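You operate a simulated robot arm through the tools that you are given. There is no shell and no other tool.

You are at the controls of a simulated two-armed robot. One attempt, no reset.

JOB
The bridge meter is dead: tighten the brass knob, zero the meter, then balance the orange spool.
Fine: the black knob on the key block zeroes the meter; brass knob and black knob before the brown peg goes to ON; probe left where the meter showed 0; brown peg back at REST; no orange flag; white rocker, spool and grey pegs left alone. All other pegs, plugs, probes, cells, spools, bulbs and markers stay put.

It is judged by the outcome, as a careful person would: the job done as asked, and still so three seconds after it is handed in. It fails if anything else is knocked over, pushed out of place, dropped, spilled or broken.

ROBOT AND FRAMES
Two 6-joint arms with fingered hands on one trunk that stands fixed in place. Base frame: the origin is at the foot of the trunk, x ahead of it, y to its left, z up. Lengths are in m, angles in degrees, forces in N, time in s.
The left shoulder is at [0.02, 0.157, 0.829], the right one opposite. With the tool pointing down near the work surface each hand reaches from about 0.34 to 0.84 m from the base axis, measured 20 degrees to its own side. Payload 4.1 kg a hand.
Tool frame (each hand has its own): the origin (TCP) lies between the finger pads and is the grasp point; the fingertips stand 0.033 m ahead of it; z points along the fingers, y is the line along which they close. Largest opening 0.112 m; the body of the gripper starts 0.039 m behind the TCP. The gripper is a hand of 4 fingers: y runs from the thumb to the fingers, the wrist lies at [-0.016, -0.118, -0.2] in the tool frame, and closing takes about 1.5 s.
Orientation is told as [roll, pitch, yaw] about the base's x, y, z axes, in that order, counted from this pose: with the fingers straight down and the wrist toward the robot, the tool's x, y and z point along [0, 1, 0], [1, 0, 0] and [0, 0, -1] of the base frame.

CONTROLS
- The arms move only by the tool play_rows. It takes "left_rows", "right_rows" or both (then of equal length, played together; a hand with none holds still); each is a list of rows, each a list of 2 entries, a list of its own where there are three numbers: the shift along the tool's x, y, z in m, then the turn, a rotation vector about the tool's x, y, z in degrees. In form: [[[tx, ty, tz], [ax, ay, az]], ...]. A call has 1 to 20 rows; each row is the pose to reach, as a shift and turn from the pose commanded when the call began, along the tool's axes at that moment. "left_grip" and "right_grip" are, for a hand that has rows, the finger opening in m, from 0 to 0.112, set as the call begins (left out, the last holds). Each row takes 0.2 s and may step no farther than 0.05 m and 8.6 degrees from the row before; otherwise, or with a gripper value out of range, the whole call is refused. Where a pose cannot be reached the arm comes as near as it can. A force on the tool above 40 N (or 10 N above the force at the start of the call, whichever is more), or a blocked arm, ends the call early, and 0.2 s more pass. Each finger travels about 0.072 m/s and halts on what it meets, pressing with about 25 N; the grip force reading is that of the motor and also rises with nothing between the fingers. The clock runs only during rows and for 0.2 s after the last one: add rows that repeat a pose to give the fingers time. The reply holds the time, the measured pose of the TCP, the force on the tool along the base axes, the opening and the grip force, in the units named above and with some noise, with the torque about the TCP (base axes, N m) and any sound that the robot's microphone picked up, and new pictures: "pictures" is both (left out), scene, wrist or none (wrist: the cameras of the hands that moved).
- Cameras (640 x 400 px; columns grow to the right, rows downward): "scene" is now at [0.0473, -0.0508, 1.4711]; the picture's right is [-0.55, -0.83, 0.00], its down [-0.41, 0.27, -0.87] and it looks along [0.72, -0.48, -0.49] (base axes); focal length 339 px, centre (320, 200). "left" rides on the left gripper at [-0.066, -0.089, -0.13] in its tool frame; the picture's right is [-0.79, -0.29, 0.54], its down [0.55, -0.71, 0.44] and it looks along [0.26, 0.64, 0.72] (tool axes); focal length 247 px, centre (320, 200). "right" rides on the right gripper at [0.066, -0.089, -0.13] in its tool frame; the picture's right is [-0.79, 0.29, -0.54], its down [-0.55, -0.71, 0.44] and it looks along [-0.26, 0.64, 0.72] (tool axes); focal length 247 px, centre (320, 200). There is no depth. A picture from a camera that has moved, and an enlarged one, comes with that camera's place and axes in the base frame and with its lens.
- set_fingers(index, middle, ring, thumb_bend, thumb_turn, hand): sets how far each is bent, from 0 (flat) to 1 (curled in); at 0.3 the hand is open as for a grip, at 0.7 the pads meet at the TCP. One left out holds its place. A second passes; each finger stops where it meets its share of the squeeze, and holds until it gets a number again. A gripper value or a shape takes the hand back. It gives what a move gives, with no picture; readings hold the bend of each and the force on the fingers (four entries, about 0 where the hand has none), thumb and palm. thumb_turn goes from beside the hand (0) to across from the fingers (1), as for a grip.
- set_grasp(shape, hand): the hand has 4 fingers and takes this shape, open, in about a second: jaw (thumb against the fingers, like two jaws); tri (thumb and two fingers); tip (a fingertip pinch); poke (one finger out to press); point (the index stretched); flat (the hand flat); cup (the hand cupped); fist (a fist). The gripper value then closes the fingers along that shape, each until it touches; the sizes above hold for jaw. It gives what a move gives, with no picture.
- head_to(pan, tilt): turns the head with the scene camera to pan (to the left, within 86 degrees either way) and tilt (down, from -29 to 69), counted from straight ahead of the robot. It gives what a move gives, and a new picture of the scene camera.
- zoom(camera, box): a new picture of the part [left, top, right, bottom] of that camera's present view, enlarged. No time passes.
- finish_job(): hands the job in; it is judged then, once.

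Places have to be worked out from the pictures, the camera data and where the tool is seen. Open the grippers and draw the arms clear of the work before you hand the job in, unless the task says otherwise.

The tools are called by a JSON object that holds its "op" and its "data". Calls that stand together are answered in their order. play_rows: Moves the arms, as the interface text tells. Its arguments: {"type":"object","properties":{"left_rows":{"type":"array","items":{"type":"array"}},"left_grip":{"type":"number"},"right_rows":{"type":"array","items":{"type":"array"}},"right_grip":{"type":"number"},"pictures":{"type":"string","enum":["both","scene","wrist","none"]}},"required":[]} The other tools are called the same way: set_grasp (shape, hand) gives the hand a shape; set_fingers (index, middle, ring, thumb_bend, thumb_turn, hand) moves the fingers one by one; head_to (pan, tilt) turns the head that bears the scene camera; zoom (camera, box) takes an enlarged picture of a part of a camera's view; finish_job () hands the job in.

At the start:

```text
clock: 0.0
left_tcp_pos: [0.3913, -0.0385, 1.2069]
left_orientation: [-0.1, 0.1, -25.5]
left_contact_force: [0.9, -0.1, 0.8]
left_torque: [-0.01, -0.04, -0.01]
left_finger_gap: 0.1117
left_grasp_force: 0.0
left_shape: jaw
left_bend: [0.3, 0.3, 0.3, 0.3, 0.98]
left_finger forces: [0.0, 0.0, 0.1, 0.1, 0.0, 0.1]
right_tcp_pos: [0.4065, -0.4639, 1.1725]
right_orientation: [-0.1, 0.0, -25.4]
right_contact_force: [-0.3, 0.4, 0.1]
right_torque: [-0.02, -0.02, 0.0]
right_finger_gap: 0.1117
right_grasp_force: 0.0
right_shape: jaw
right_bend: [0.3, 0.3, 0.3, 0.3, 0.98]
right_finger forces: [0.0, 0.0, 0.0, 0.1, 0.1, 0.0]
head pan, tilt: [-33.7, 29.6]
```

scene: 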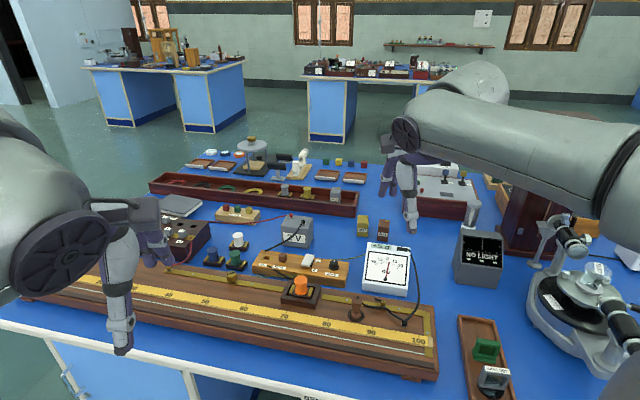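
right: 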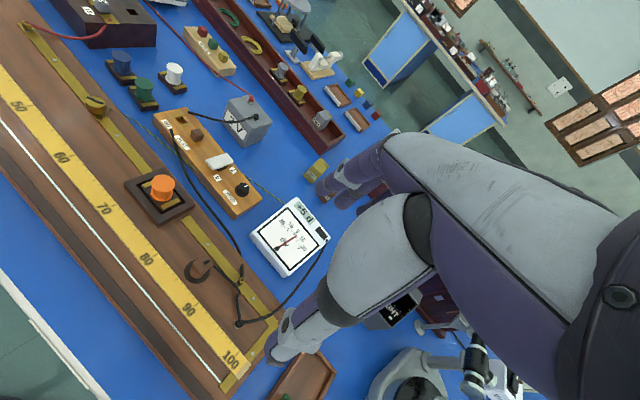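
left: 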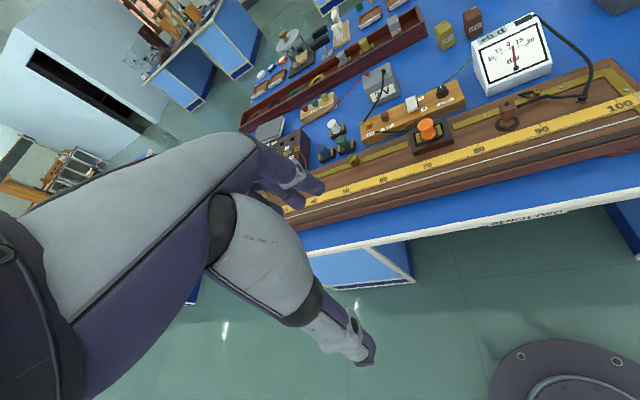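

The pictures show a metre bridge with key block, meter, orange spool and probe. I look closer before moving anything.

{"op": "zoom", "data": {"camera": "scene", "box": [240, 210, 440, 335]}}

{"op": "zoom", "data": {"camera": "scene", "box": [20, 190, 260, 340]}}

{"op": "zoom", "data": {"camera": "right", "box": [70, 80, 330, 340]}}

{"op": "zoom", "data": {"camera": "left", "box": [280, 20, 640, 220]}}

```text
3.20 times, centred on (340, 272) of scene
camera zoom: at [0.0473, -0.0508, 1.4711], right [-0.55, -0.83, 0.0], down [-0.41, 0.27, -0.87], along [0.72, -0.48, -0.49], focal length 1084 px, centre (256, -32)
```

zoom: 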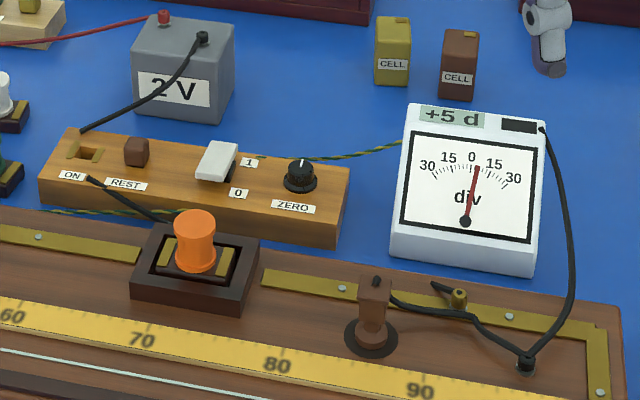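

```text
2.67 times, centred on (140, 265) of scene
camera zoom: at [0.0473, -0.0508, 1.4711], right [-0.55, -0.83, 0.0], down [-0.41, 0.27, -0.87], along [0.72, -0.48, -0.49], focal length 903 px, centre (800, 27)
```

zoom: 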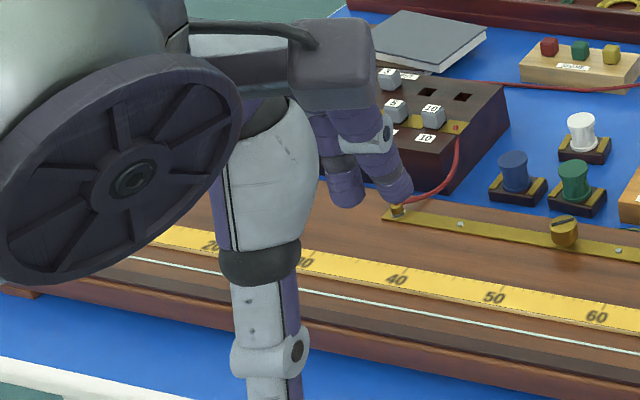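

```text
1.54 times, centred on (200, 210) of right
camera zoom: at [0.3555, -0.3652, 1.302], right [-0.08, -0.84, 0.54], down [-0.88, -0.19, -0.44], along [0.47, -0.51, -0.72], focal length 380 px, centre (505, 185)
```

zoom: 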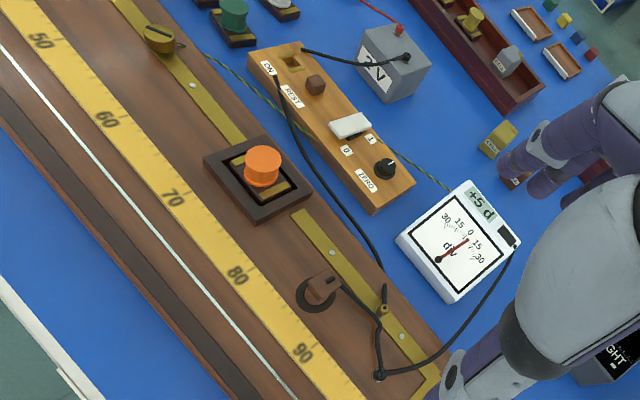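

```text
1.78 times, centred on (460, 120) of left
camera zoom: at [0.2812, -0.0607, 1.3367], right [-0.6, -0.59, -0.54], down [-0.4, 0.8, -0.44], along [0.69, -0.04, -0.72], focal length 439 px, centre (71, 342)
```

zoom: 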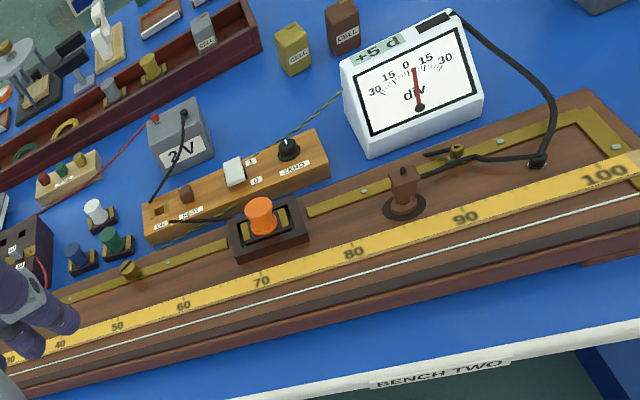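

The spool top triangulates to about (0.58, -0.35, 0.91) and the board top to z≈0.86, running diagonally. I zoom in tighter on each item to be handled.

{"op": "zoom", "data": {"camera": "scene", "box": [335, 280, 399, 320]}}

{"op": "zoom", "data": {"camera": "scene", "box": [245, 240, 357, 310]}}

{"op": "zoom", "data": {"camera": "scene", "box": [208, 258, 256, 288]}}

{"op": "zoom", "data": {"camera": "scene", "box": [355, 236, 419, 300]}}

{"op": "zoom", "data": {"camera": "scene", "box": [130, 190, 260, 275]}}

{"op": "zoom", "data": {"camera": "scene", "box": [440, 210, 640, 400]}}

{"op": "zoom", "data": {"camera": "right", "box": [170, 240, 300, 340]}}

```text
10.00 times, centred on (367, 300) of scene
camera zoom: at [0.0473, -0.0508, 1.4711], right [-0.55, -0.83, 0.0], down [-0.41, 0.27, -0.87], along [0.72, -0.48, -0.49], focal length 3387 px, centre (-150, -800)
```

zoom: 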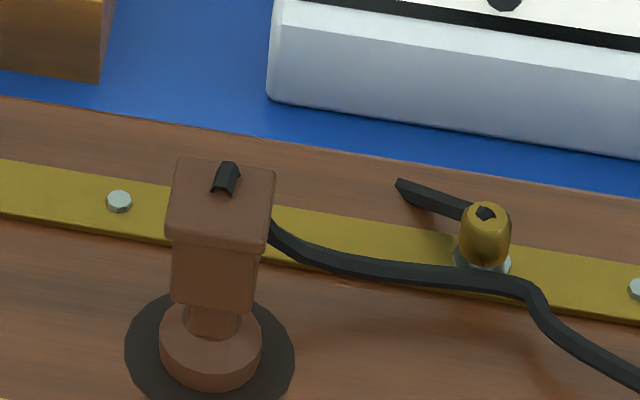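

```text
5.71 times, centred on (301, 275) of scene
camera zoom: at [0.0473, -0.0508, 1.4711], right [-0.55, -0.83, 0.0], down [-0.41, 0.27, -0.87], along [0.72, -0.48, -0.49], focal length 1936 px, centre (429, -229)
```

zoom: 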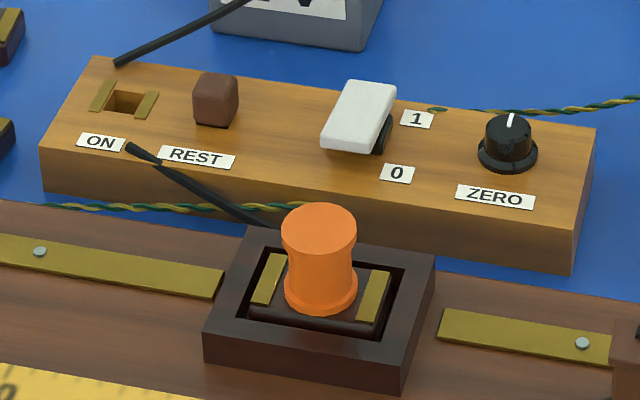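

```text
13.33 times, centred on (232, 273) of scene
camera zoom: at [0.0473, -0.0508, 1.4711], right [-0.55, -0.83, 0.0], down [-0.41, 0.27, -0.87], along [0.72, -0.48, -0.49], focal length 4516 px, centre (1493, -773)
```

zoom: 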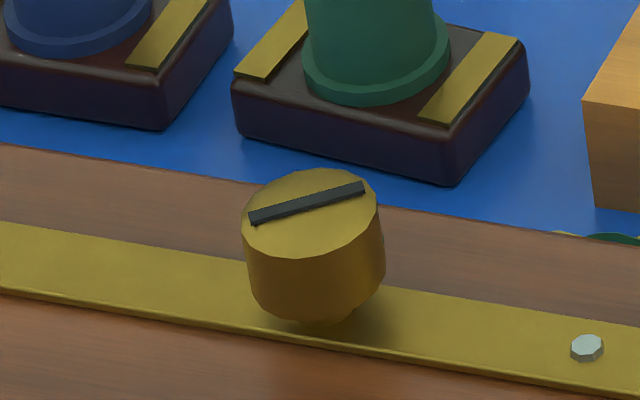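

```text
6.25 times, centred on (387, 268) of scene
camera zoom: at [0.0473, -0.0508, 1.4711], right [-0.55, -0.83, 0.0], down [-0.41, 0.27, -0.87], along [0.72, -0.48, -0.49], focal length 2117 px, centre (-99, -225)
```

zoom: 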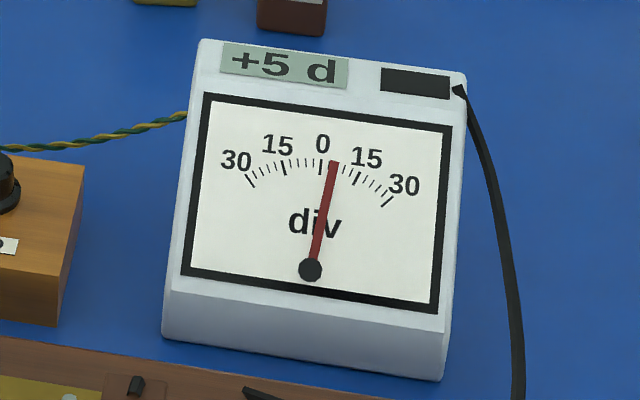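

```text
4.71 times, centred on (195, 232) of scene
camera zoom: at [0.0473, -0.0508, 1.4711], right [-0.55, -0.83, 0.0], down [-0.41, 0.27, -0.87], along [0.72, -0.48, -0.49], focal length 1594 px, centre (908, 47)
```

zoom: 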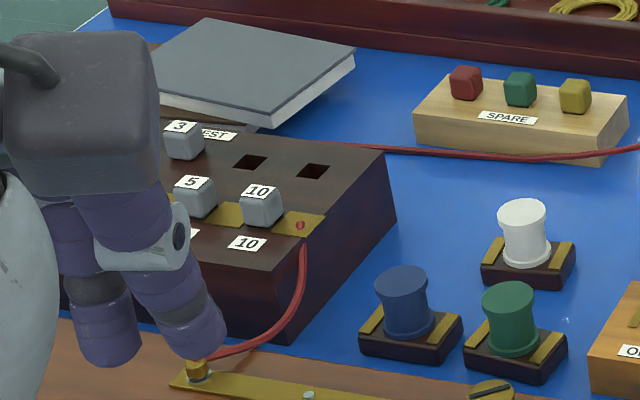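

```text
2.11 times, centred on (540, 305) of scene
camera zoom: at [0.0473, -0.0508, 1.4711], right [-0.55, -0.83, 0.0], down [-0.41, 0.27, -0.87], along [0.72, -0.48, -0.49], focal length 713 px, centre (-143, -21)
```

zoom: 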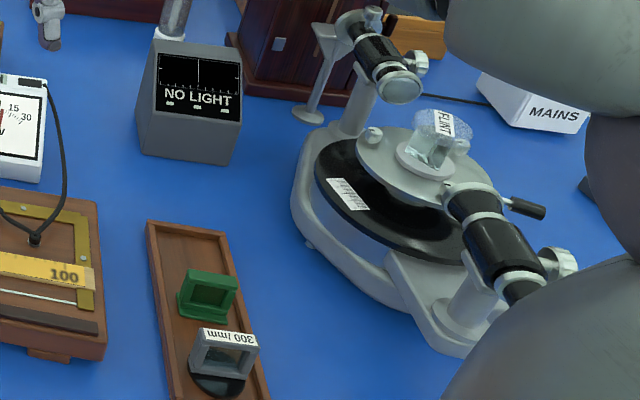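

```text
4.00 times, centred on (235, 290) of right
camera zoom: at [0.3555, -0.3652, 1.302], right [-0.08, -0.84, 0.54], down [-0.88, -0.19, -0.44], along [0.47, -0.51, -0.72], focal length 988 px, centre (660, -160)
```

zoom: 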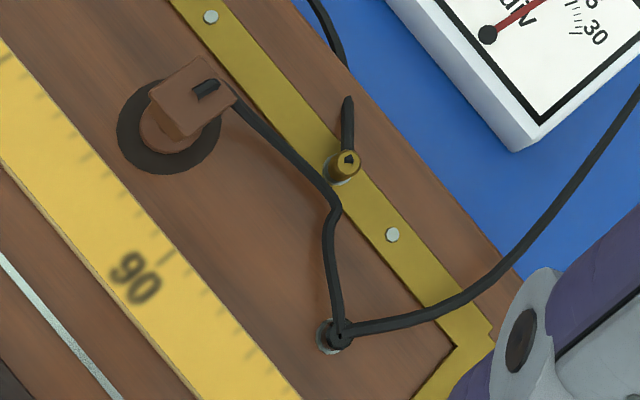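

The meter reads +5 d, and its dark window should be where the flag shows. I swing the left arm out of the view first, keeping its height.

{"op": "play_rows", "data": {"left_rows": [[[0.05, -0.01, 0], [0, 0, 0]], [[0.1, -0.02, 0], [0, 0, 0]], [[0.15, -0.03, 0], [0, 0, 0]], [[0.2, -0.05, 0], [0, 0, 0]], [[0.25, -0.07, 0], [0, 0, 0]], [[0.3, -0.09, 0], [0, 0, 0]], [[0.34, -0.1, 0], [0, 0, 0]]], "pictures": "both"}}

{"op": "set_grasp", "data": {"hand": "right", "shape": "tip"}}

{"op": "zoom", "data": {"camera": "scene", "box": [20, 180, 260, 330]}}

{"op": "zoom", "data": {"camera": "scene", "box": [340, 120, 468, 240]}}

```text
refused: row 1 steps farther than a row can; nothing moved
```

```text
clock: 0.9
left_tcp_pos: [0.3906, -0.0397, 1.2073]
left_orientation: [-0.1, 0.1, -25.5]
left_contact_force: [-0.1, -0.8, -0.5]
left_torque: [-0.01, 0.03, -0.03]
left_finger_gap: 0.1115
left_grasp_force: 0.0
left_shape: jaw
left_bend: [0.3, 0.3, 0.3, 0.3, 0.98]
left_finger forces: [0.0, 0.1, 0.0, 0.0, 0.0, 0.0]
right_tcp_pos: [0.4069, -0.463, 1.173]
right_orientation: [0.0, 0.0, -25.4]
right_contact_force: [0.6, -0.1, 0.8]
right_torque: [0.02, 0.02, 0.01]
right_finger_gap: 0.1116
right_grasp_force: 0.0
right_shape: tip
right_bend: [0.3, 0.97, 0.99, 0.3, 0.98]
right_finger forces: [0.0, 0.0, 0.0, 0.0, 0.1, 0.1]
head pan, tilt: [-33.7, 29.6]
```

```text
2.67 times, centred on (140, 255) of scene
camera zoom: at [0.0473, -0.0508, 1.4711], right [-0.55, -0.83, 0.0], down [-0.41, 0.27, -0.87], along [0.72, -0.48, -0.49], focal length 903 px, centre (800, 53)
```

zoom: 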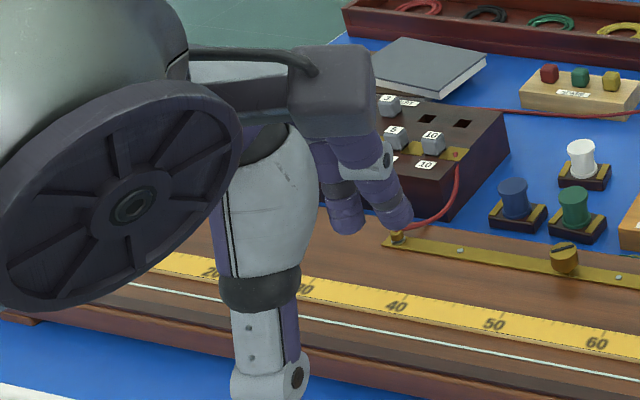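

```text
3.33 times, centred on (404, 180) of scene
camera zoom: at [0.0473, -0.0508, 1.4711], right [-0.55, -0.83, 0.0], down [-0.41, 0.27, -0.87], along [0.72, -0.48, -0.49], focal length 1129 px, centre (40, 267)
```

zoom: 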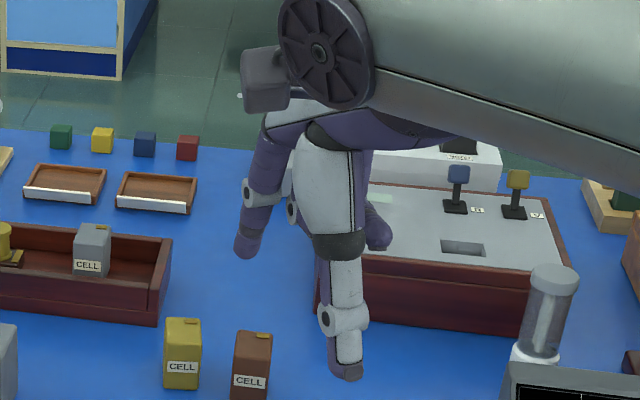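

The first row was slightly over 0.05 m so it was refused; I retry with smaller steps.

{"op": "play_rows", "data": {"left_rows": [[[0.045, -0.01, 0], [0, 0, 0]], [[0.09, -0.02, 0], [0, 0, 0]], [[0.135, -0.03, 0], [0, 0, 0]], [[0.18, -0.045, 0], [0, 0, 0]], [[0.225, -0.06, 0], [0, 0, 0]], [[0.27, -0.075, 0], [0, 0, 0]], [[0.315, -0.09, 0], [0, 0, 0]], [[0.35, -0.1, 0], [0, 0, 0]]], "pictures": "scene"}}

```text
clock: 2.7
left_tcp_pos: [0.4505, 0.3194, 1.2071]
left_orientation: [-0.1, 0.0, -25.5]
left_contact_force: [-0.2, -0.3, 0.3]
left_torque: [0.03, -0.01, 0.0]
left_finger_gap: 0.1116
left_grasp_force: 0.0
left_shape: jaw
left_bend: [0.3, 0.3, 0.3, 0.3, 0.98]
left_finger forces: [0.0, 0.1, 0.0, 0.0, 0.0, 0.0]
right_tcp_pos: [0.405, -0.4636, 1.1729]
right_orientation: [0.0, 0.0, -25.4]
right_contact_force: [0.3, -1.8, 0.0]
right_torque: [0.0, -0.02, -0.01]
right_finger_gap: 0.1115
right_grasp_force: 0.0
right_shape: tip
right_bend: [0.3, 0.97, 0.99, 0.3, 0.98]
right_finger forces: [0.1, 0.0, 0.0, 0.0, 0.0, 0.1]
head pan, tilt: [-33.7, 29.6]
```

scene: 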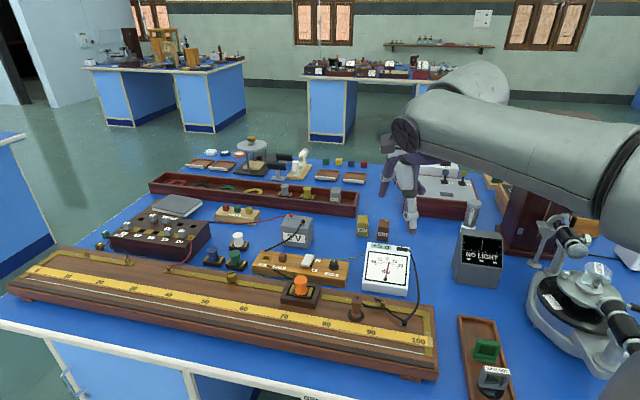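

Now the whole board is visible. I zoom on the resistance box and the board ends.

{"op": "zoom", "data": {"camera": "scene", "box": [95, 195, 225, 275]}}

{"op": "zoom", "data": {"camera": "scene", "box": [0, 230, 220, 350]}}

{"op": "zoom", "data": {"camera": "scene", "box": [220, 270, 450, 390]}}

```text
4.92 times, centred on (160, 235) of scene
camera zoom: at [0.0472, -0.0512, 1.4711], right [-0.55, -0.83, 0.0], down [-0.41, 0.27, -0.87], along [0.72, -0.48, -0.49], focal length 1668 px, centre (1108, 28)
```

zoom: 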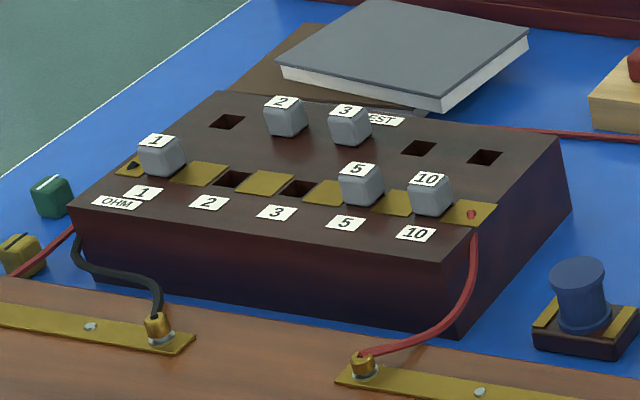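

```text
2.91 times, centred on (110, 290) of scene
camera zoom: at [0.0472, -0.0512, 1.4711], right [-0.55, -0.83, 0.0], down [-0.41, 0.27, -0.87], along [0.72, -0.48, -0.49], focal length 985 px, centre (931, -62)
```

zoom: 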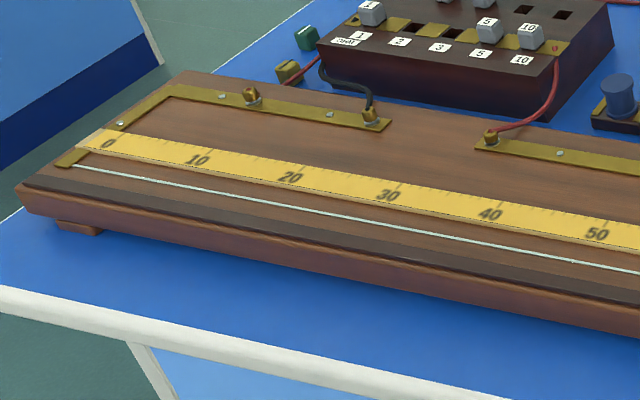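

```text
2.78 times, centred on (335, 330) of scene
camera zoom: at [0.0472, -0.0512, 1.4711], right [-0.55, -0.83, 0.0], down [-0.41, 0.27, -0.87], along [0.72, -0.48, -0.49], focal length 942 px, centre (278, -162)
```

zoom: 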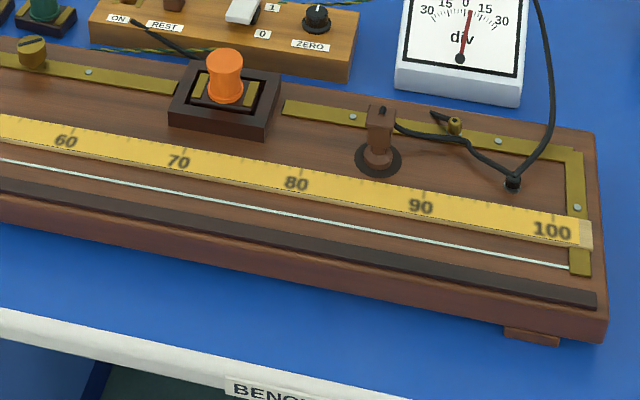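

The box has pegs 2 and 3 out (about 5 ohm). I close the right hand's tip pinch in the air, to see where the pads meet.

{"op": "play_rows", "data": {"right_rows": [[[0, 0, 0], [0, 0, 0]], [[0, 0, 0], [0, 0, 0]], [[0, 0, 0], [0, 0, 0]], [[0, 0, 0], [0, 0, 0]], [[0, 0, 0], [0, 0, 0]]], "right_grip": 0.02, "pictures": "both"}}

{"op": "zoom", "data": {"camera": "scene", "box": [340, 120, 468, 240]}}

{"op": "zoom", "data": {"camera": "right", "box": [220, 100, 480, 390]}}

```text
clock: 3.9
left_tcp_pos: [0.4507, 0.3188, 1.2063]
left_orientation: [-0.1, 0.1, -25.5]
left_contact_force: [0.7, -0.1, 0.4]
left_torque: [0.01, 0.02, 0.04]
left_finger_gap: 0.112
left_grasp_force: 0.1
left_shape: jaw
left_bend: [0.3, 0.3, 0.3, 0.3, 0.98]
left_finger forces: [0.1, 0.0, 0.0, 0.0, 0.0, 0.0]
right_tcp_pos: [0.4064, -0.4637, 1.1729]
right_orientation: [0.1, -0.1, -25.3]
right_contact_force: [-0.6, -0.1, -0.5]
right_torque: [0.02, -0.02, 0.0]
right_finger_gap: 0.0205
right_grasp_force: 0.1
right_shape: tip
right_bend: [0.74, 0.97, 0.99, 0.74, 1.0]
right_finger forces: [0.0, 0.1, 0.1, 0.1, 0.0, 0.1]
head pan, tilt: [-33.7, 29.6]
camera right: at [0.3555, -0.3652, 1.302], right [-0.08, -0.84, 0.54], down [-0.88, -0.19, -0.44], along [0.47, -0.51, -0.72], focal length 247 px, centre (320, 200)
```

scene: 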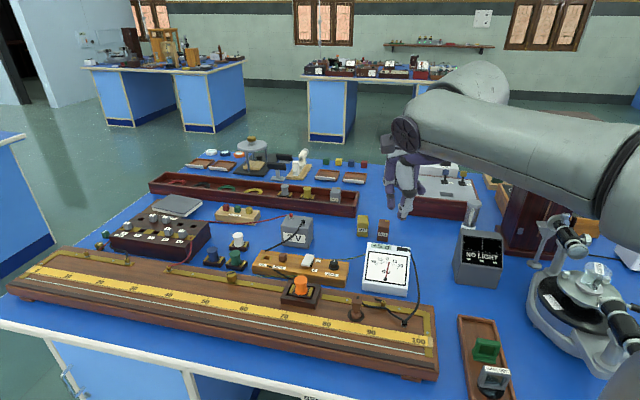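
right: 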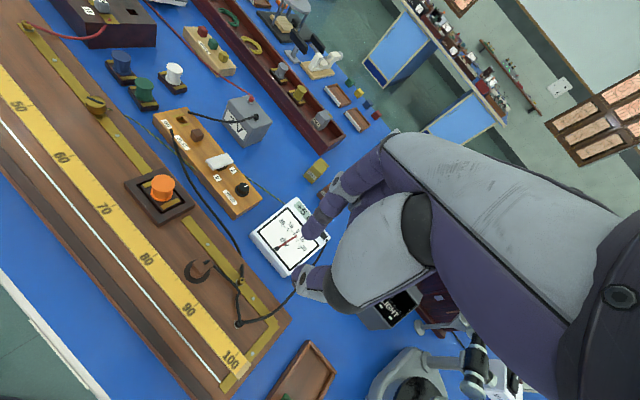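

```text
3.33 times, centred on (404, 180) of scene
camera zoom: at [0.0473, -0.0508, 1.4711], right [-0.55, -0.83, 0.0], down [-0.41, 0.27, -0.87], along [0.72, -0.48, -0.49], focal length 1129 px, centre (40, 267)
```

zoom: 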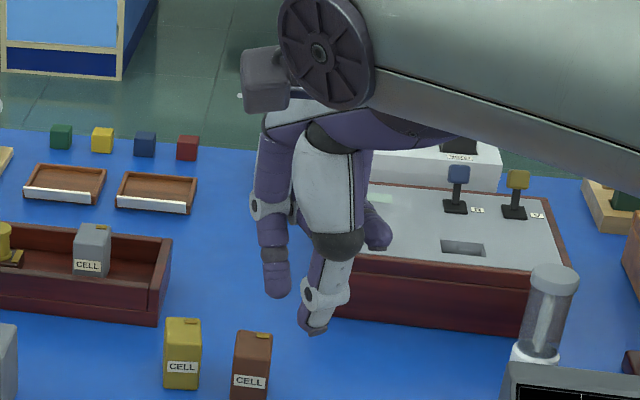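

```text
1.38 times, centred on (350, 245) of right
camera zoom: at [0.3555, -0.3652, 1.302], right [-0.08, -0.84, 0.54], down [-0.88, -0.19, -0.44], along [0.47, -0.51, -0.72], focal length 341 px, centre (279, 138)
```

zoom: 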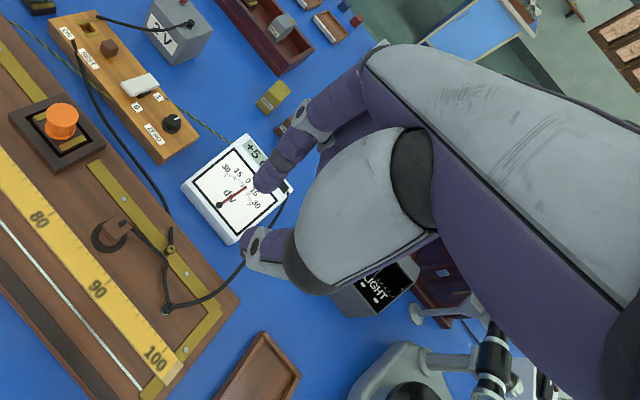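

The pads meet close to the stated TCP line, tips about 0.03 m ahead. I move the right hand over the brass knob, estimated at (0.704, -0.224), still high, for a closer look.

{"op": "play_rows", "data": {"right_rows": [[[0.038, 0.018, 0.012], [0, 0, 0]], [[0.076, 0.037, 0.025], [0, 0, 0]], [[0.115, 0.055, 0.037], [0, 0, 0]], [[0.153, 0.074, 0.05], [0, 0, 0]], [[0.191, 0.092, 0.062], [0, 0, 0]], [[0.23, 0.11, 0.075], [0, 0, 0]], [[0.268, 0.129, 0.087], [0, 0, 0]], [[0.306, 0.147, 0.1], [0, 0, 0]], [[0.3445, 0.166, 0.113], [0, 0, 0]]], "right_grip": 0.06, "pictures": "both"}}

{"op": "zoom", "data": {"camera": "right", "box": [160, 160, 400, 310]}}

{"op": "zoom", "data": {"camera": "scene", "box": [160, 190, 320, 310]}}

```text
clock: 5.9
left_tcp_pos: [0.4493, 0.319, 1.2071]
left_orientation: [0.0, -0.1, -25.5]
left_contact_force: [-0.6, -0.3, 0.3]
left_torque: [0.05, -0.02, 0.01]
left_finger_gap: 0.1118
left_grasp_force: 0.0
left_shape: jaw
left_bend: [0.3, 0.3, 0.3, 0.3, 0.98]
left_finger forces: [0.0, 0.0, 0.0, 0.1, 0.0, 0.0]
right_tcp_pos: [0.7031, -0.2264, 1.0605]
right_orientation: [0.0, 0.1, -25.5]
right_contact_force: [-1.6, 0.2, 0.7]
right_torque: [0.04, 0.0, 0.04]
right_finger_gap: 0.0594
right_grasp_force: 0.0
right_shape: tip
right_bend: [0.76, 0.97, 0.99, 0.69, 1.0]
right_finger forces: [0.0, 0.0, 0.0, 0.0, 0.1, 0.1]
head pan, tilt: [-33.7, 29.6]
camera right: at [0.6522, -0.1269, 1.1892], right [-0.08, -0.84, 0.54], down [-0.88, -0.19, -0.44], along [0.47, -0.51, -0.72], focal length 247 px, centre (320, 200)
```

scene: 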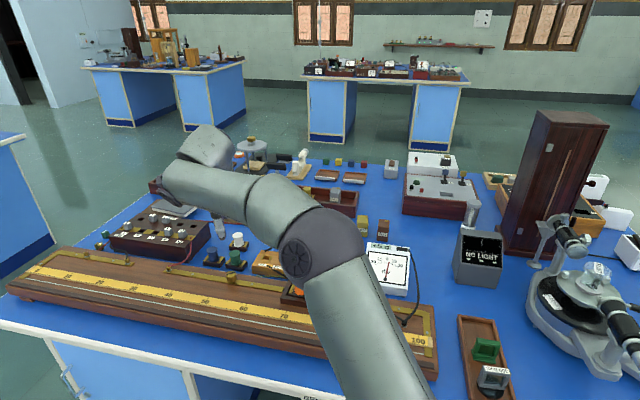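
right: 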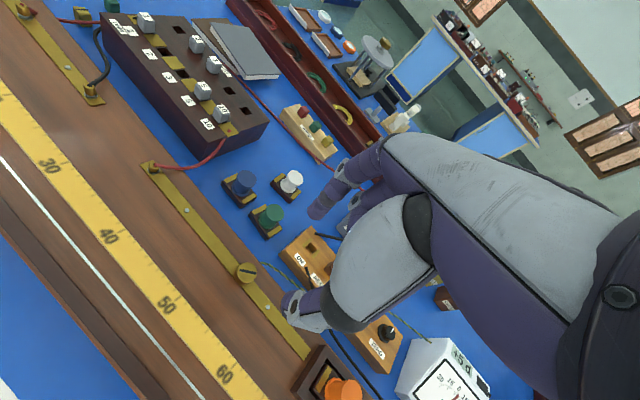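

```text
2.67 times, centred on (280, 235) of right
camera zoom: at [0.6522, -0.1269, 1.1892], right [-0.08, -0.84, 0.54], down [-0.88, -0.19, -0.44], along [0.47, -0.51, -0.72], focal length 659 px, centre (427, 107)
```

zoom: 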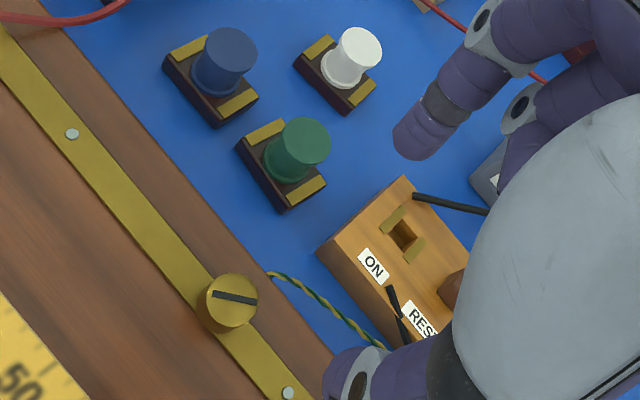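

```text
3.33 times, centred on (240, 250) of scene
camera zoom: at [0.0467, -0.0512, 1.4711], right [-0.55, -0.83, 0.0], down [-0.41, 0.27, -0.87], along [0.72, -0.48, -0.49], focal length 1129 px, centre (587, 33)
```

zoom: 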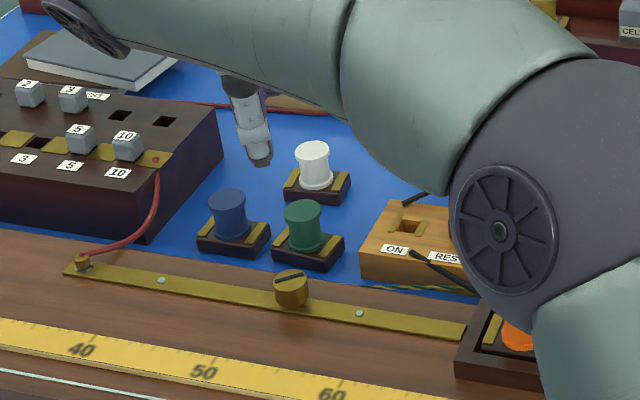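

The knob appears about 1.7 cm farther in x than my first guess, near (0.720, -0.225). I shift over it, lower to tips about 6 cm above, and pre-turn the hand counter-clockwise 45° to leave room for a clockwise twist.

{"op": "play_rows", "data": {"right_rows": [[[0.0014, 0.0025, 0.012], [0, 0, -7.5]], [[0.0028, 0.005, 0.024], [0, 0, -15]], [[0.0042, 0.0075, 0.036], [0, 0, -22.5]], [[0.0056, 0.01, 0.048], [0, 0, -30]], [[0.007, 0.0125, 0.06], [0, 0, -37.5]], [[0.0085, 0.0147, 0.07], [0, 0, -45]]], "right_grip": 0.06, "pictures": "both"}}

{"op": "zoom", "data": {"camera": "right", "box": [180, 160, 420, 340]}}

{"op": "zoom", "data": {"camera": "scene", "box": [180, 210, 300, 310]}}

```text
clock: 7.3
left_tcp_pos: [0.4493, 0.3196, 1.2068]
left_orientation: [0.0, 0.1, -25.5]
left_contact_force: [-0.1, 0.9, -0.5]
left_torque: [-0.03, 0.01, -0.03]
left_finger_gap: 0.1117
left_grasp_force: 0.1
left_shape: jaw
left_bend: [0.3, 0.3, 0.3, 0.3, 0.98]
left_finger forces: [0.0, 0.1, 0.0, 0.1, 0.1, 0.0]
right_tcp_pos: [0.7212, -0.2231, 0.9907]
right_orientation: [0.0, 0.0, 19.6]
right_contact_force: [-0.5, -1.3, 0.1]
right_torque: [0.01, 0.0, -0.02]
right_finger_gap: 0.0595
right_grasp_force: 0.0
right_shape: tip
right_bend: [0.76, 0.97, 0.99, 0.69, 1.0]
right_finger forces: [0.0, 0.0, 0.1, 0.1, 0.0, 0.0]
head pan, tilt: [-33.7, 29.6]
camera right: at [0.6159, -0.1901, 1.1193], right [0.53, -0.65, 0.54], down [-0.48, -0.76, -0.44], along [0.69, -0.03, -0.72], focal length 247 px, centre (320, 200)
```

scene: 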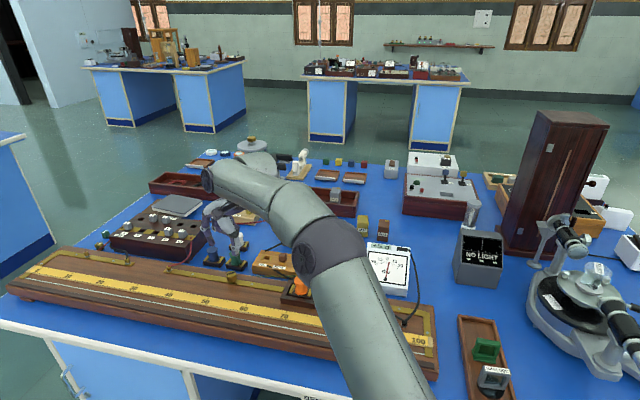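
right: 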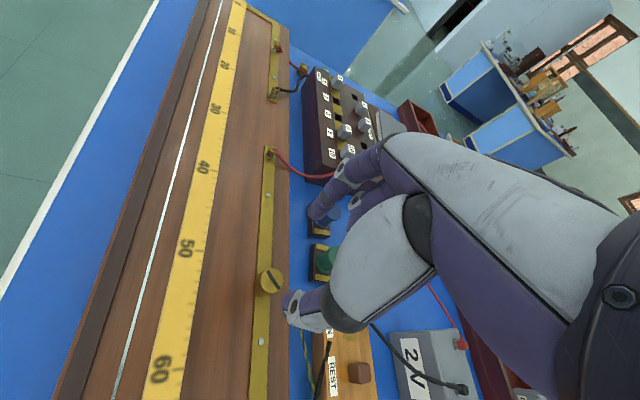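

```text
2.22 times, centred on (300, 250) of right
camera zoom: at [0.6159, -0.1901, 1.1193], right [0.53, -0.65, 0.54], down [-0.48, -0.76, -0.44], along [0.69, -0.03, -0.72], focal length 549 px, centre (364, 89)
```

zoom: 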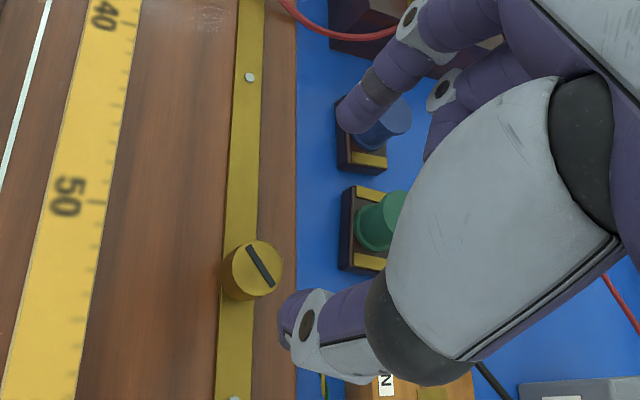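

```text
4.00 times, centred on (240, 260) of scene
camera zoom: at [0.047, -0.0507, 1.4711], right [-0.55, -0.83, 0.0], down [-0.41, 0.27, -0.87], along [0.72, -0.48, -0.49], focal length 1355 px, centre (640, -40)
```

zoom: 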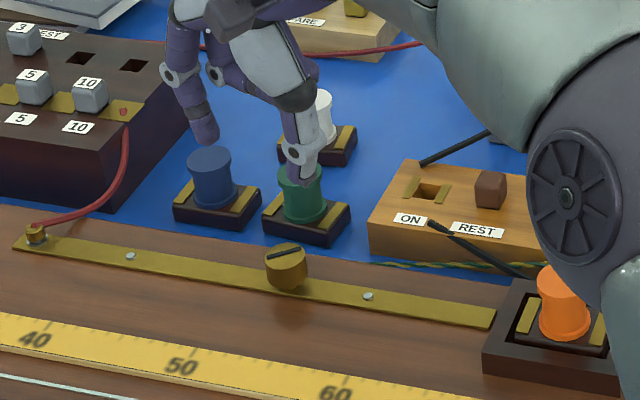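

The knob top now fixes at (0.7195, -0.225), right under the TCP. I descend with the fingers 6 cm open around it, tips to about z 0.873.

{"op": "play_rows", "data": {"right_rows": [[[-0.001, -0.002, 0.02], [0, 0, 0]], [[-0.001, -0.002, 0.04], [0, 0, 0]], [[-0.001, -0.002, 0.055], [0, 0, 0]], [[-0.001, -0.002, 0.07], [0, 0, 0]], [[-0.001, -0.002, 0.084], [0, 0, 0]]], "right_grip": 0.06, "pictures": "both"}}

{"op": "zoom", "data": {"camera": "right", "box": [180, 160, 420, 340]}}

{"op": "zoom", "data": {"camera": "scene", "box": [180, 210, 300, 310]}}

```text
clock: 8.5
left_tcp_pos: [0.4508, 0.3196, 1.2077]
left_orientation: [-0.1, 0.0, -25.5]
left_contact_force: [-0.4, 0.2, 0.5]
left_torque: [-0.01, -0.02, -0.02]
left_finger_gap: 0.1117
left_grasp_force: 0.0
left_shape: jaw
left_bend: [0.3, 0.3, 0.3, 0.3, 0.98]
left_finger forces: [0.0, 0.0, 0.0, 0.0, 0.0, 0.0]
right_tcp_pos: [0.7201, -0.2237, 0.9069]
right_orientation: [0.0, 0.0, 19.6]
right_contact_force: [0.2, -0.2, -0.1]
right_torque: [-0.02, 0.04, 0.01]
right_finger_gap: 0.0597
right_grasp_force: 0.2
right_shape: tip
right_bend: [0.76, 0.97, 0.99, 0.69, 1.0]
right_finger forces: [0.0, 0.1, 0.0, 0.1, 0.1, 0.0]
head pan, tilt: [-33.7, 29.6]
camera right: at [0.6151, -0.1908, 1.0353], right [0.53, -0.65, 0.54], down [-0.48, -0.76, -0.44], along [0.69, -0.03, -0.72], focal length 247 px, centre (320, 200)
```

scene: 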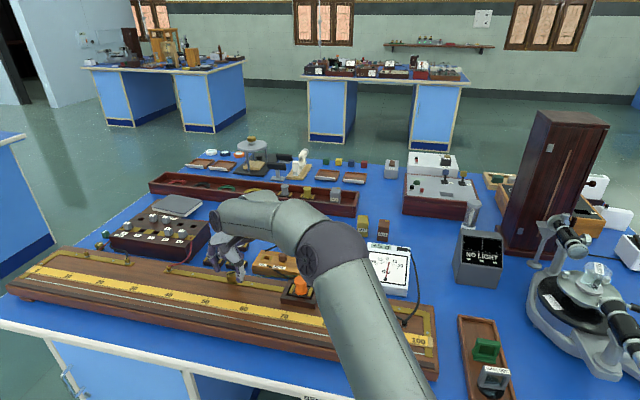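
right: 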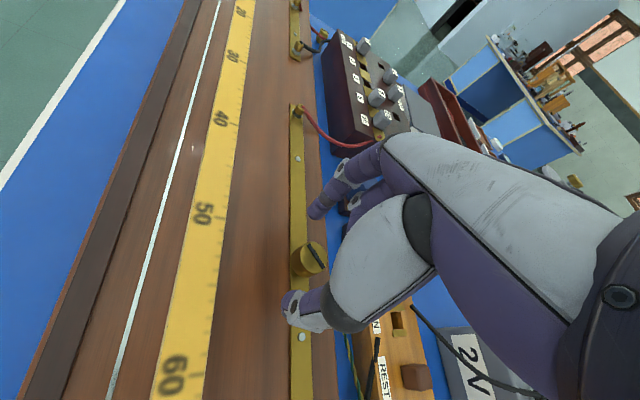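

```text
2.22 times, centred on (300, 250) of right
camera zoom: at [0.6151, -0.1908, 1.0353], right [0.53, -0.65, 0.54], down [-0.48, -0.76, -0.44], along [0.69, -0.03, -0.72], focal length 549 px, centre (364, 89)
```

zoom: 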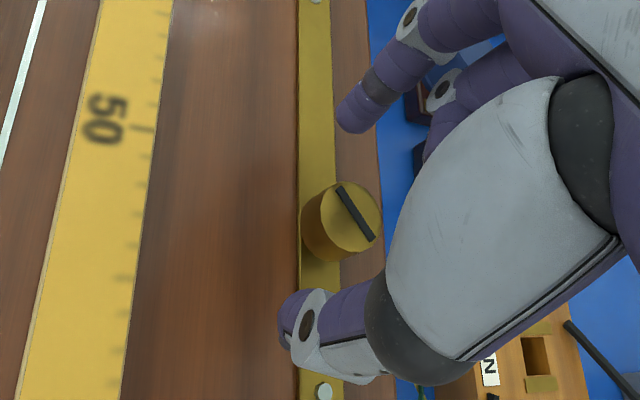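

```text
4.00 times, centred on (240, 260) of scene
camera zoom: at [0.0472, -0.0508, 1.4711], right [-0.55, -0.83, 0.0], down [-0.41, 0.27, -0.87], along [0.72, -0.48, -0.49], focal length 1355 px, centre (640, -40)
```

zoom: 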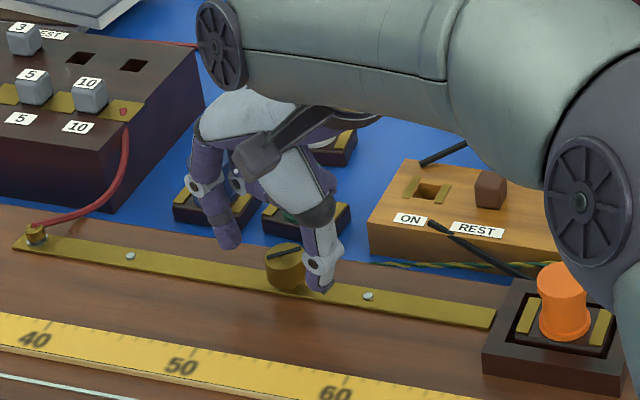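

The knob sits between the fingers. I trim 3 mm down and toward the thumb, then close on it.

{"op": "play_rows", "data": {"right_rows": [[[0, -0.003, 0.003], [0, 0, 0]], [[0, -0.003, 0.003], [0, 0, 0]], [[0, -0.003, 0.003], [0, 0, 0]], [[0, -0.003, 0.003], [0, 0, 0]], [[0, -0.003, 0.003], [0, 0, 0]], [[0, -0.003, 0.003], [0, 0, 0]]], "right_grip": 0.012, "pictures": "both"}}

{"op": "zoom", "data": {"camera": "right", "box": [180, 160, 420, 340]}}

{"op": "zoom", "data": {"camera": "scene", "box": [180, 210, 300, 310]}}

```text
clock: 9.9
left_tcp_pos: [0.4498, 0.3198, 1.2065]
left_orientation: [-0.1, 0.1, -25.5]
left_contact_force: [-0.2, -0.3, -0.4]
left_torque: [0.0, -0.01, 0.0]
left_finger_gap: 0.1116
left_grasp_force: 0.0
left_shape: jaw
left_bend: [0.3, 0.3, 0.3, 0.3, 0.98]
left_finger forces: [0.0, 0.1, 0.0, 0.0, 0.0, 0.0]
right_tcp_pos: [0.7157, -0.2236, 0.9036]
right_orientation: [-0.1, 0.0, 19.6]
right_contact_force: [2.5, 4.2, 3.1]
right_torque: [0.15, -0.08, 0.05]
right_finger_gap: 0.0128
right_grasp_force: 0.0
right_shape: tip
right_bend: [0.72, 0.97, 0.99, 0.73, 1.0]
right_finger forces: [5.6, 0.1, 0.1, 0.0, 0.0, 0.1]
head pan, tilt: [-33.7, 29.6]
camera right: at [0.6121, -0.1914, 1.0323], right [0.53, -0.65, 0.54], down [-0.48, -0.76, -0.44], along [0.69, -0.03, -0.72], focal length 247 px, centre (320, 200)
```

scene: 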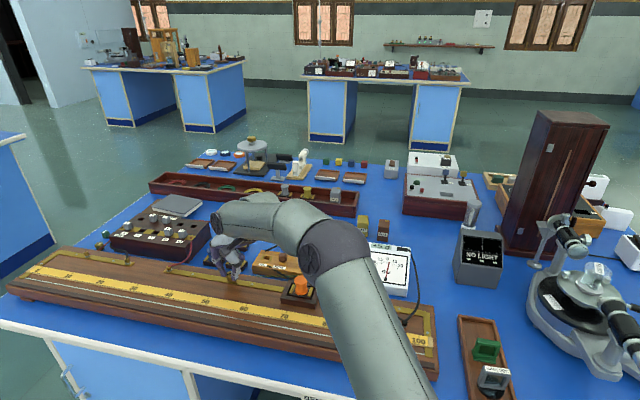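
right: 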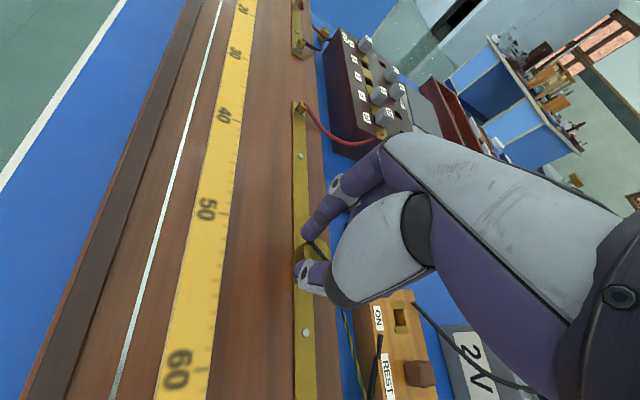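

```text
2.22 times, centred on (300, 250) of right
camera zoom: at [0.6121, -0.1914, 1.0323], right [0.53, -0.65, 0.54], down [-0.48, -0.76, -0.44], along [0.69, -0.03, -0.72], focal length 549 px, centre (364, 89)
```

zoom: 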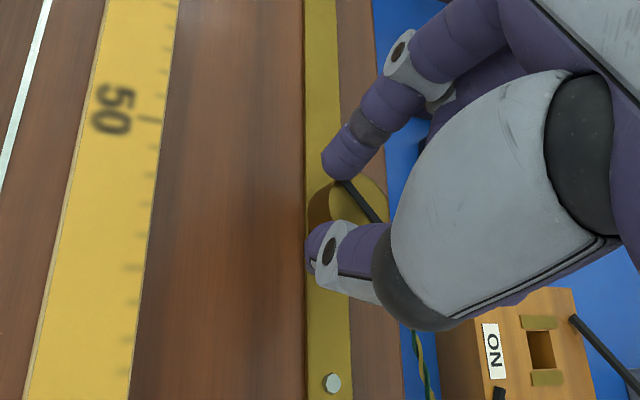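

```text
4.00 times, centred on (240, 260) of scene
camera zoom: at [0.0473, -0.0506, 1.4711], right [-0.55, -0.83, 0.0], down [-0.41, 0.27, -0.87], along [0.72, -0.48, -0.49], focal length 1355 px, centre (640, -40)
```

zoom: 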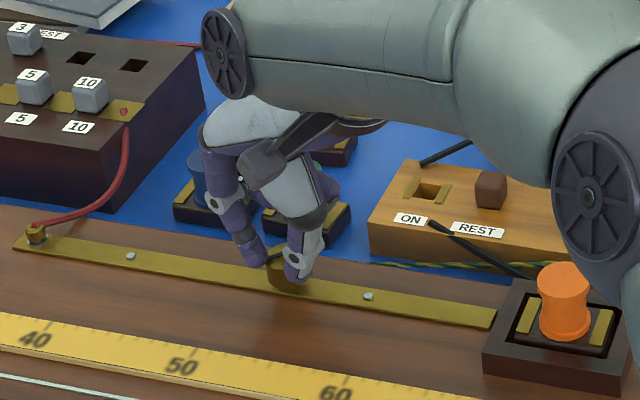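

The fingers closed to 13 mm, off the knob's widest part, with only the index touching. I open, rise and try the three-finger "tri" shape, which should cradle a round knob better.

{"op": "play_rows", "data": {"right_rows": [[[0, 0, 0], [0, 0, 0]], [[0, 0, 0], [0, 0, 0]], [[0, 0, 0], [0, 0, 0]], [[0, 0, 0], [0, 0, 0]], [[0, 0, -0.03], [0, 0, 0]], [[0, 0, -0.07], [0, 0, 0]]], "right_grip": 0.07, "pictures": "none"}}

{"op": "set_grasp", "data": {"hand": "right", "shape": "tri"}}

{"op": "play_rows", "data": {"right_rows": [[[0, 0, 0], [0, 0, 0]], [[0, 0, 0], [0, 0, 0]], [[0, 0, 0], [0, 0, 0]], [[0, 0, 0], [0, 0, 0]], [[0, 0, 0], [0, 0, 0]], [[0, 0, 0], [0, 0, 0]]], "right_grip": 0.026, "pictures": "both"}}

{"op": "zoom", "data": {"camera": "right", "box": [180, 160, 420, 340]}}

{"op": "zoom", "data": {"camera": "scene", "box": [180, 210, 300, 310]}}

```text
clock: 11.3
left_tcp_pos: [0.4512, 0.3195, 1.2073]
left_orientation: [-0.1, 0.1, -25.6]
left_contact_force: [-0.6, -0.1, 0.6]
left_torque: [0.01, -0.01, 0.0]
left_finger_gap: 0.1115
left_grasp_force: 0.3
left_shape: jaw
left_bend: [0.3, 0.3, 0.3, 0.3, 0.98]
left_finger forces: [0.0, 0.1, 0.1, 0.0, 0.0, 0.0]
right_tcp_pos: [0.7173, -0.2242, 0.9721]
right_orientation: [0.0, 0.1, 19.5]
right_contact_force: [0.1, 0.6, 0.5]
right_torque: [0.02, -0.01, 0.02]
right_finger_gap: 0.0698
right_grasp_force: 0.1
right_shape: tip
right_bend: [0.75, 0.97, 0.99, 0.64, 1.0]
right_finger forces: [0.0, 0.0, 0.0, 0.0, 0.0, 0.0]
head pan, tilt: [-33.7, 29.6]
```

```text
clock: 12.2
left_tcp_pos: [0.45, 0.3196, 1.2071]
left_orientation: [-0.1, 0.1, -25.5]
left_contact_force: [0.3, 0.5, -0.3]
left_torque: [-0.03, -0.03, 0.0]
left_finger_gap: 0.1117
left_grasp_force: 0.0
left_shape: jaw
left_bend: [0.3, 0.3, 0.3, 0.3, 0.98]
left_finger forces: [0.0, 0.0, 0.0, 0.1, 0.0, 0.0]
right_tcp_pos: [0.7156, -0.2245, 0.9737]
right_orientation: [0.1, 0.0, 19.7]
right_contact_force: [0.5, -0.2, 0.0]
right_torque: [-0.02, 0.02, 0.04]
right_finger_gap: 0.1118
right_grasp_force: 0.1
right_shape: tri
right_bend: [0.3, 0.3, 0.99, 0.3, 0.98]
right_finger forces: [0.0, 0.1, 0.0, 0.0, 0.0, 0.0]
head pan, tilt: [-33.7, 29.6]
```

```text
clock: 13.6
left_tcp_pos: [0.4501, 0.319, 1.2063]
left_orientation: [-0.1, 0.1, -25.5]
left_contact_force: [-0.6, 0.2, -0.2]
left_torque: [-0.05, -0.04, 0.01]
left_finger_gap: 0.1115
left_grasp_force: 0.0
left_shape: jaw
left_bend: [0.3, 0.3, 0.3, 0.3, 0.98]
left_finger forces: [0.0, 0.0, 0.1, 0.1, 0.0, 0.1]
right_tcp_pos: [0.7174, -0.2237, 0.9725]
right_orientation: [0.0, 0.0, 19.7]
right_contact_force: [-1.5, -0.3, -0.5]
right_torque: [0.01, 0.0, -0.05]
right_finger_gap: 0.0264
right_grasp_force: 0.0
right_shape: tri
right_bend: [0.75, 0.57, 0.99, 0.74, 1.0]
right_finger forces: [0.0, 0.0, 0.0, 0.0, 0.1, 0.0]
head pan, tilt: [-33.7, 29.6]
camera right: at [0.6118, -0.1914, 1.1016], right [0.54, -0.65, 0.54], down [-0.48, -0.76, -0.44], along [0.69, -0.03, -0.72], focal length 247 px, centre (320, 200)
```

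scene: 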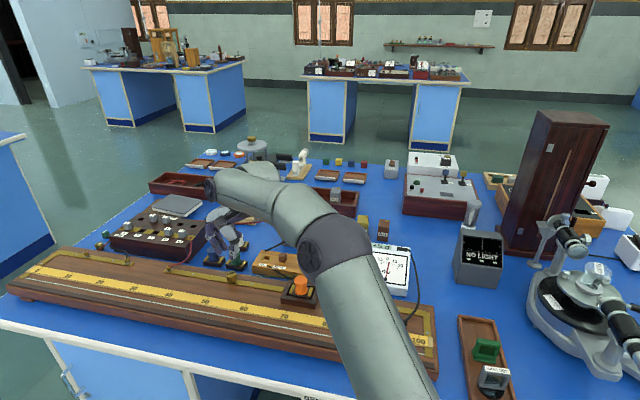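
right: 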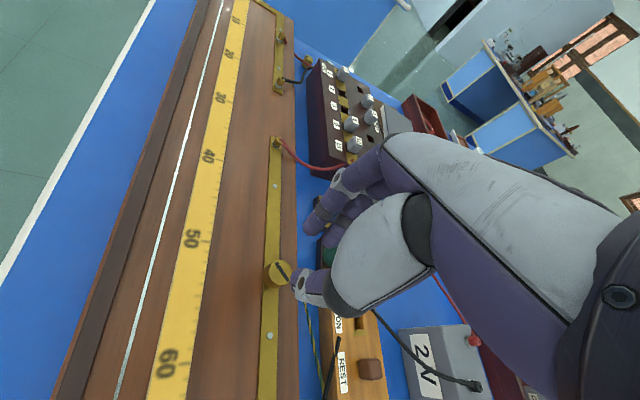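

```text
2.22 times, centred on (300, 250) of right
camera zoom: at [0.6118, -0.1914, 1.1016], right [0.54, -0.65, 0.54], down [-0.48, -0.76, -0.44], along [0.69, -0.03, -0.72], focal length 549 px, centre (364, 89)
```

zoom: 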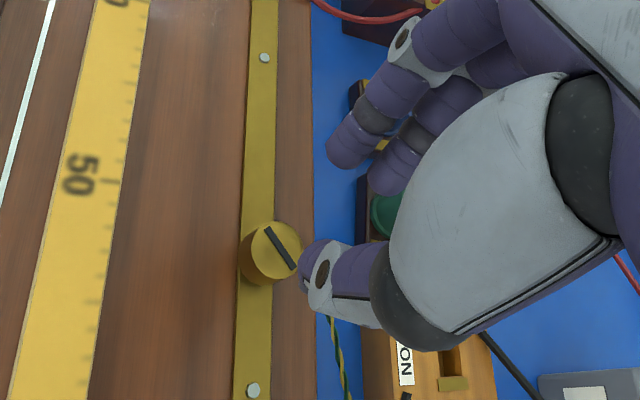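

```text
4.00 times, centred on (240, 260) of scene
camera zoom: at [0.0473, -0.0508, 1.4711], right [-0.55, -0.83, 0.0], down [-0.41, 0.27, -0.87], along [0.72, -0.48, -0.49], focal length 1355 px, centre (640, -40)
```

zoom: 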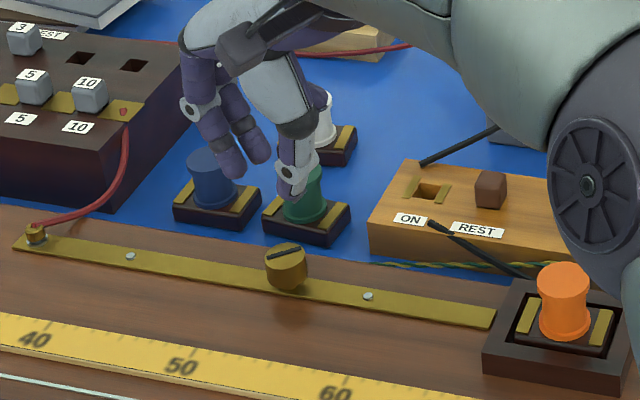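

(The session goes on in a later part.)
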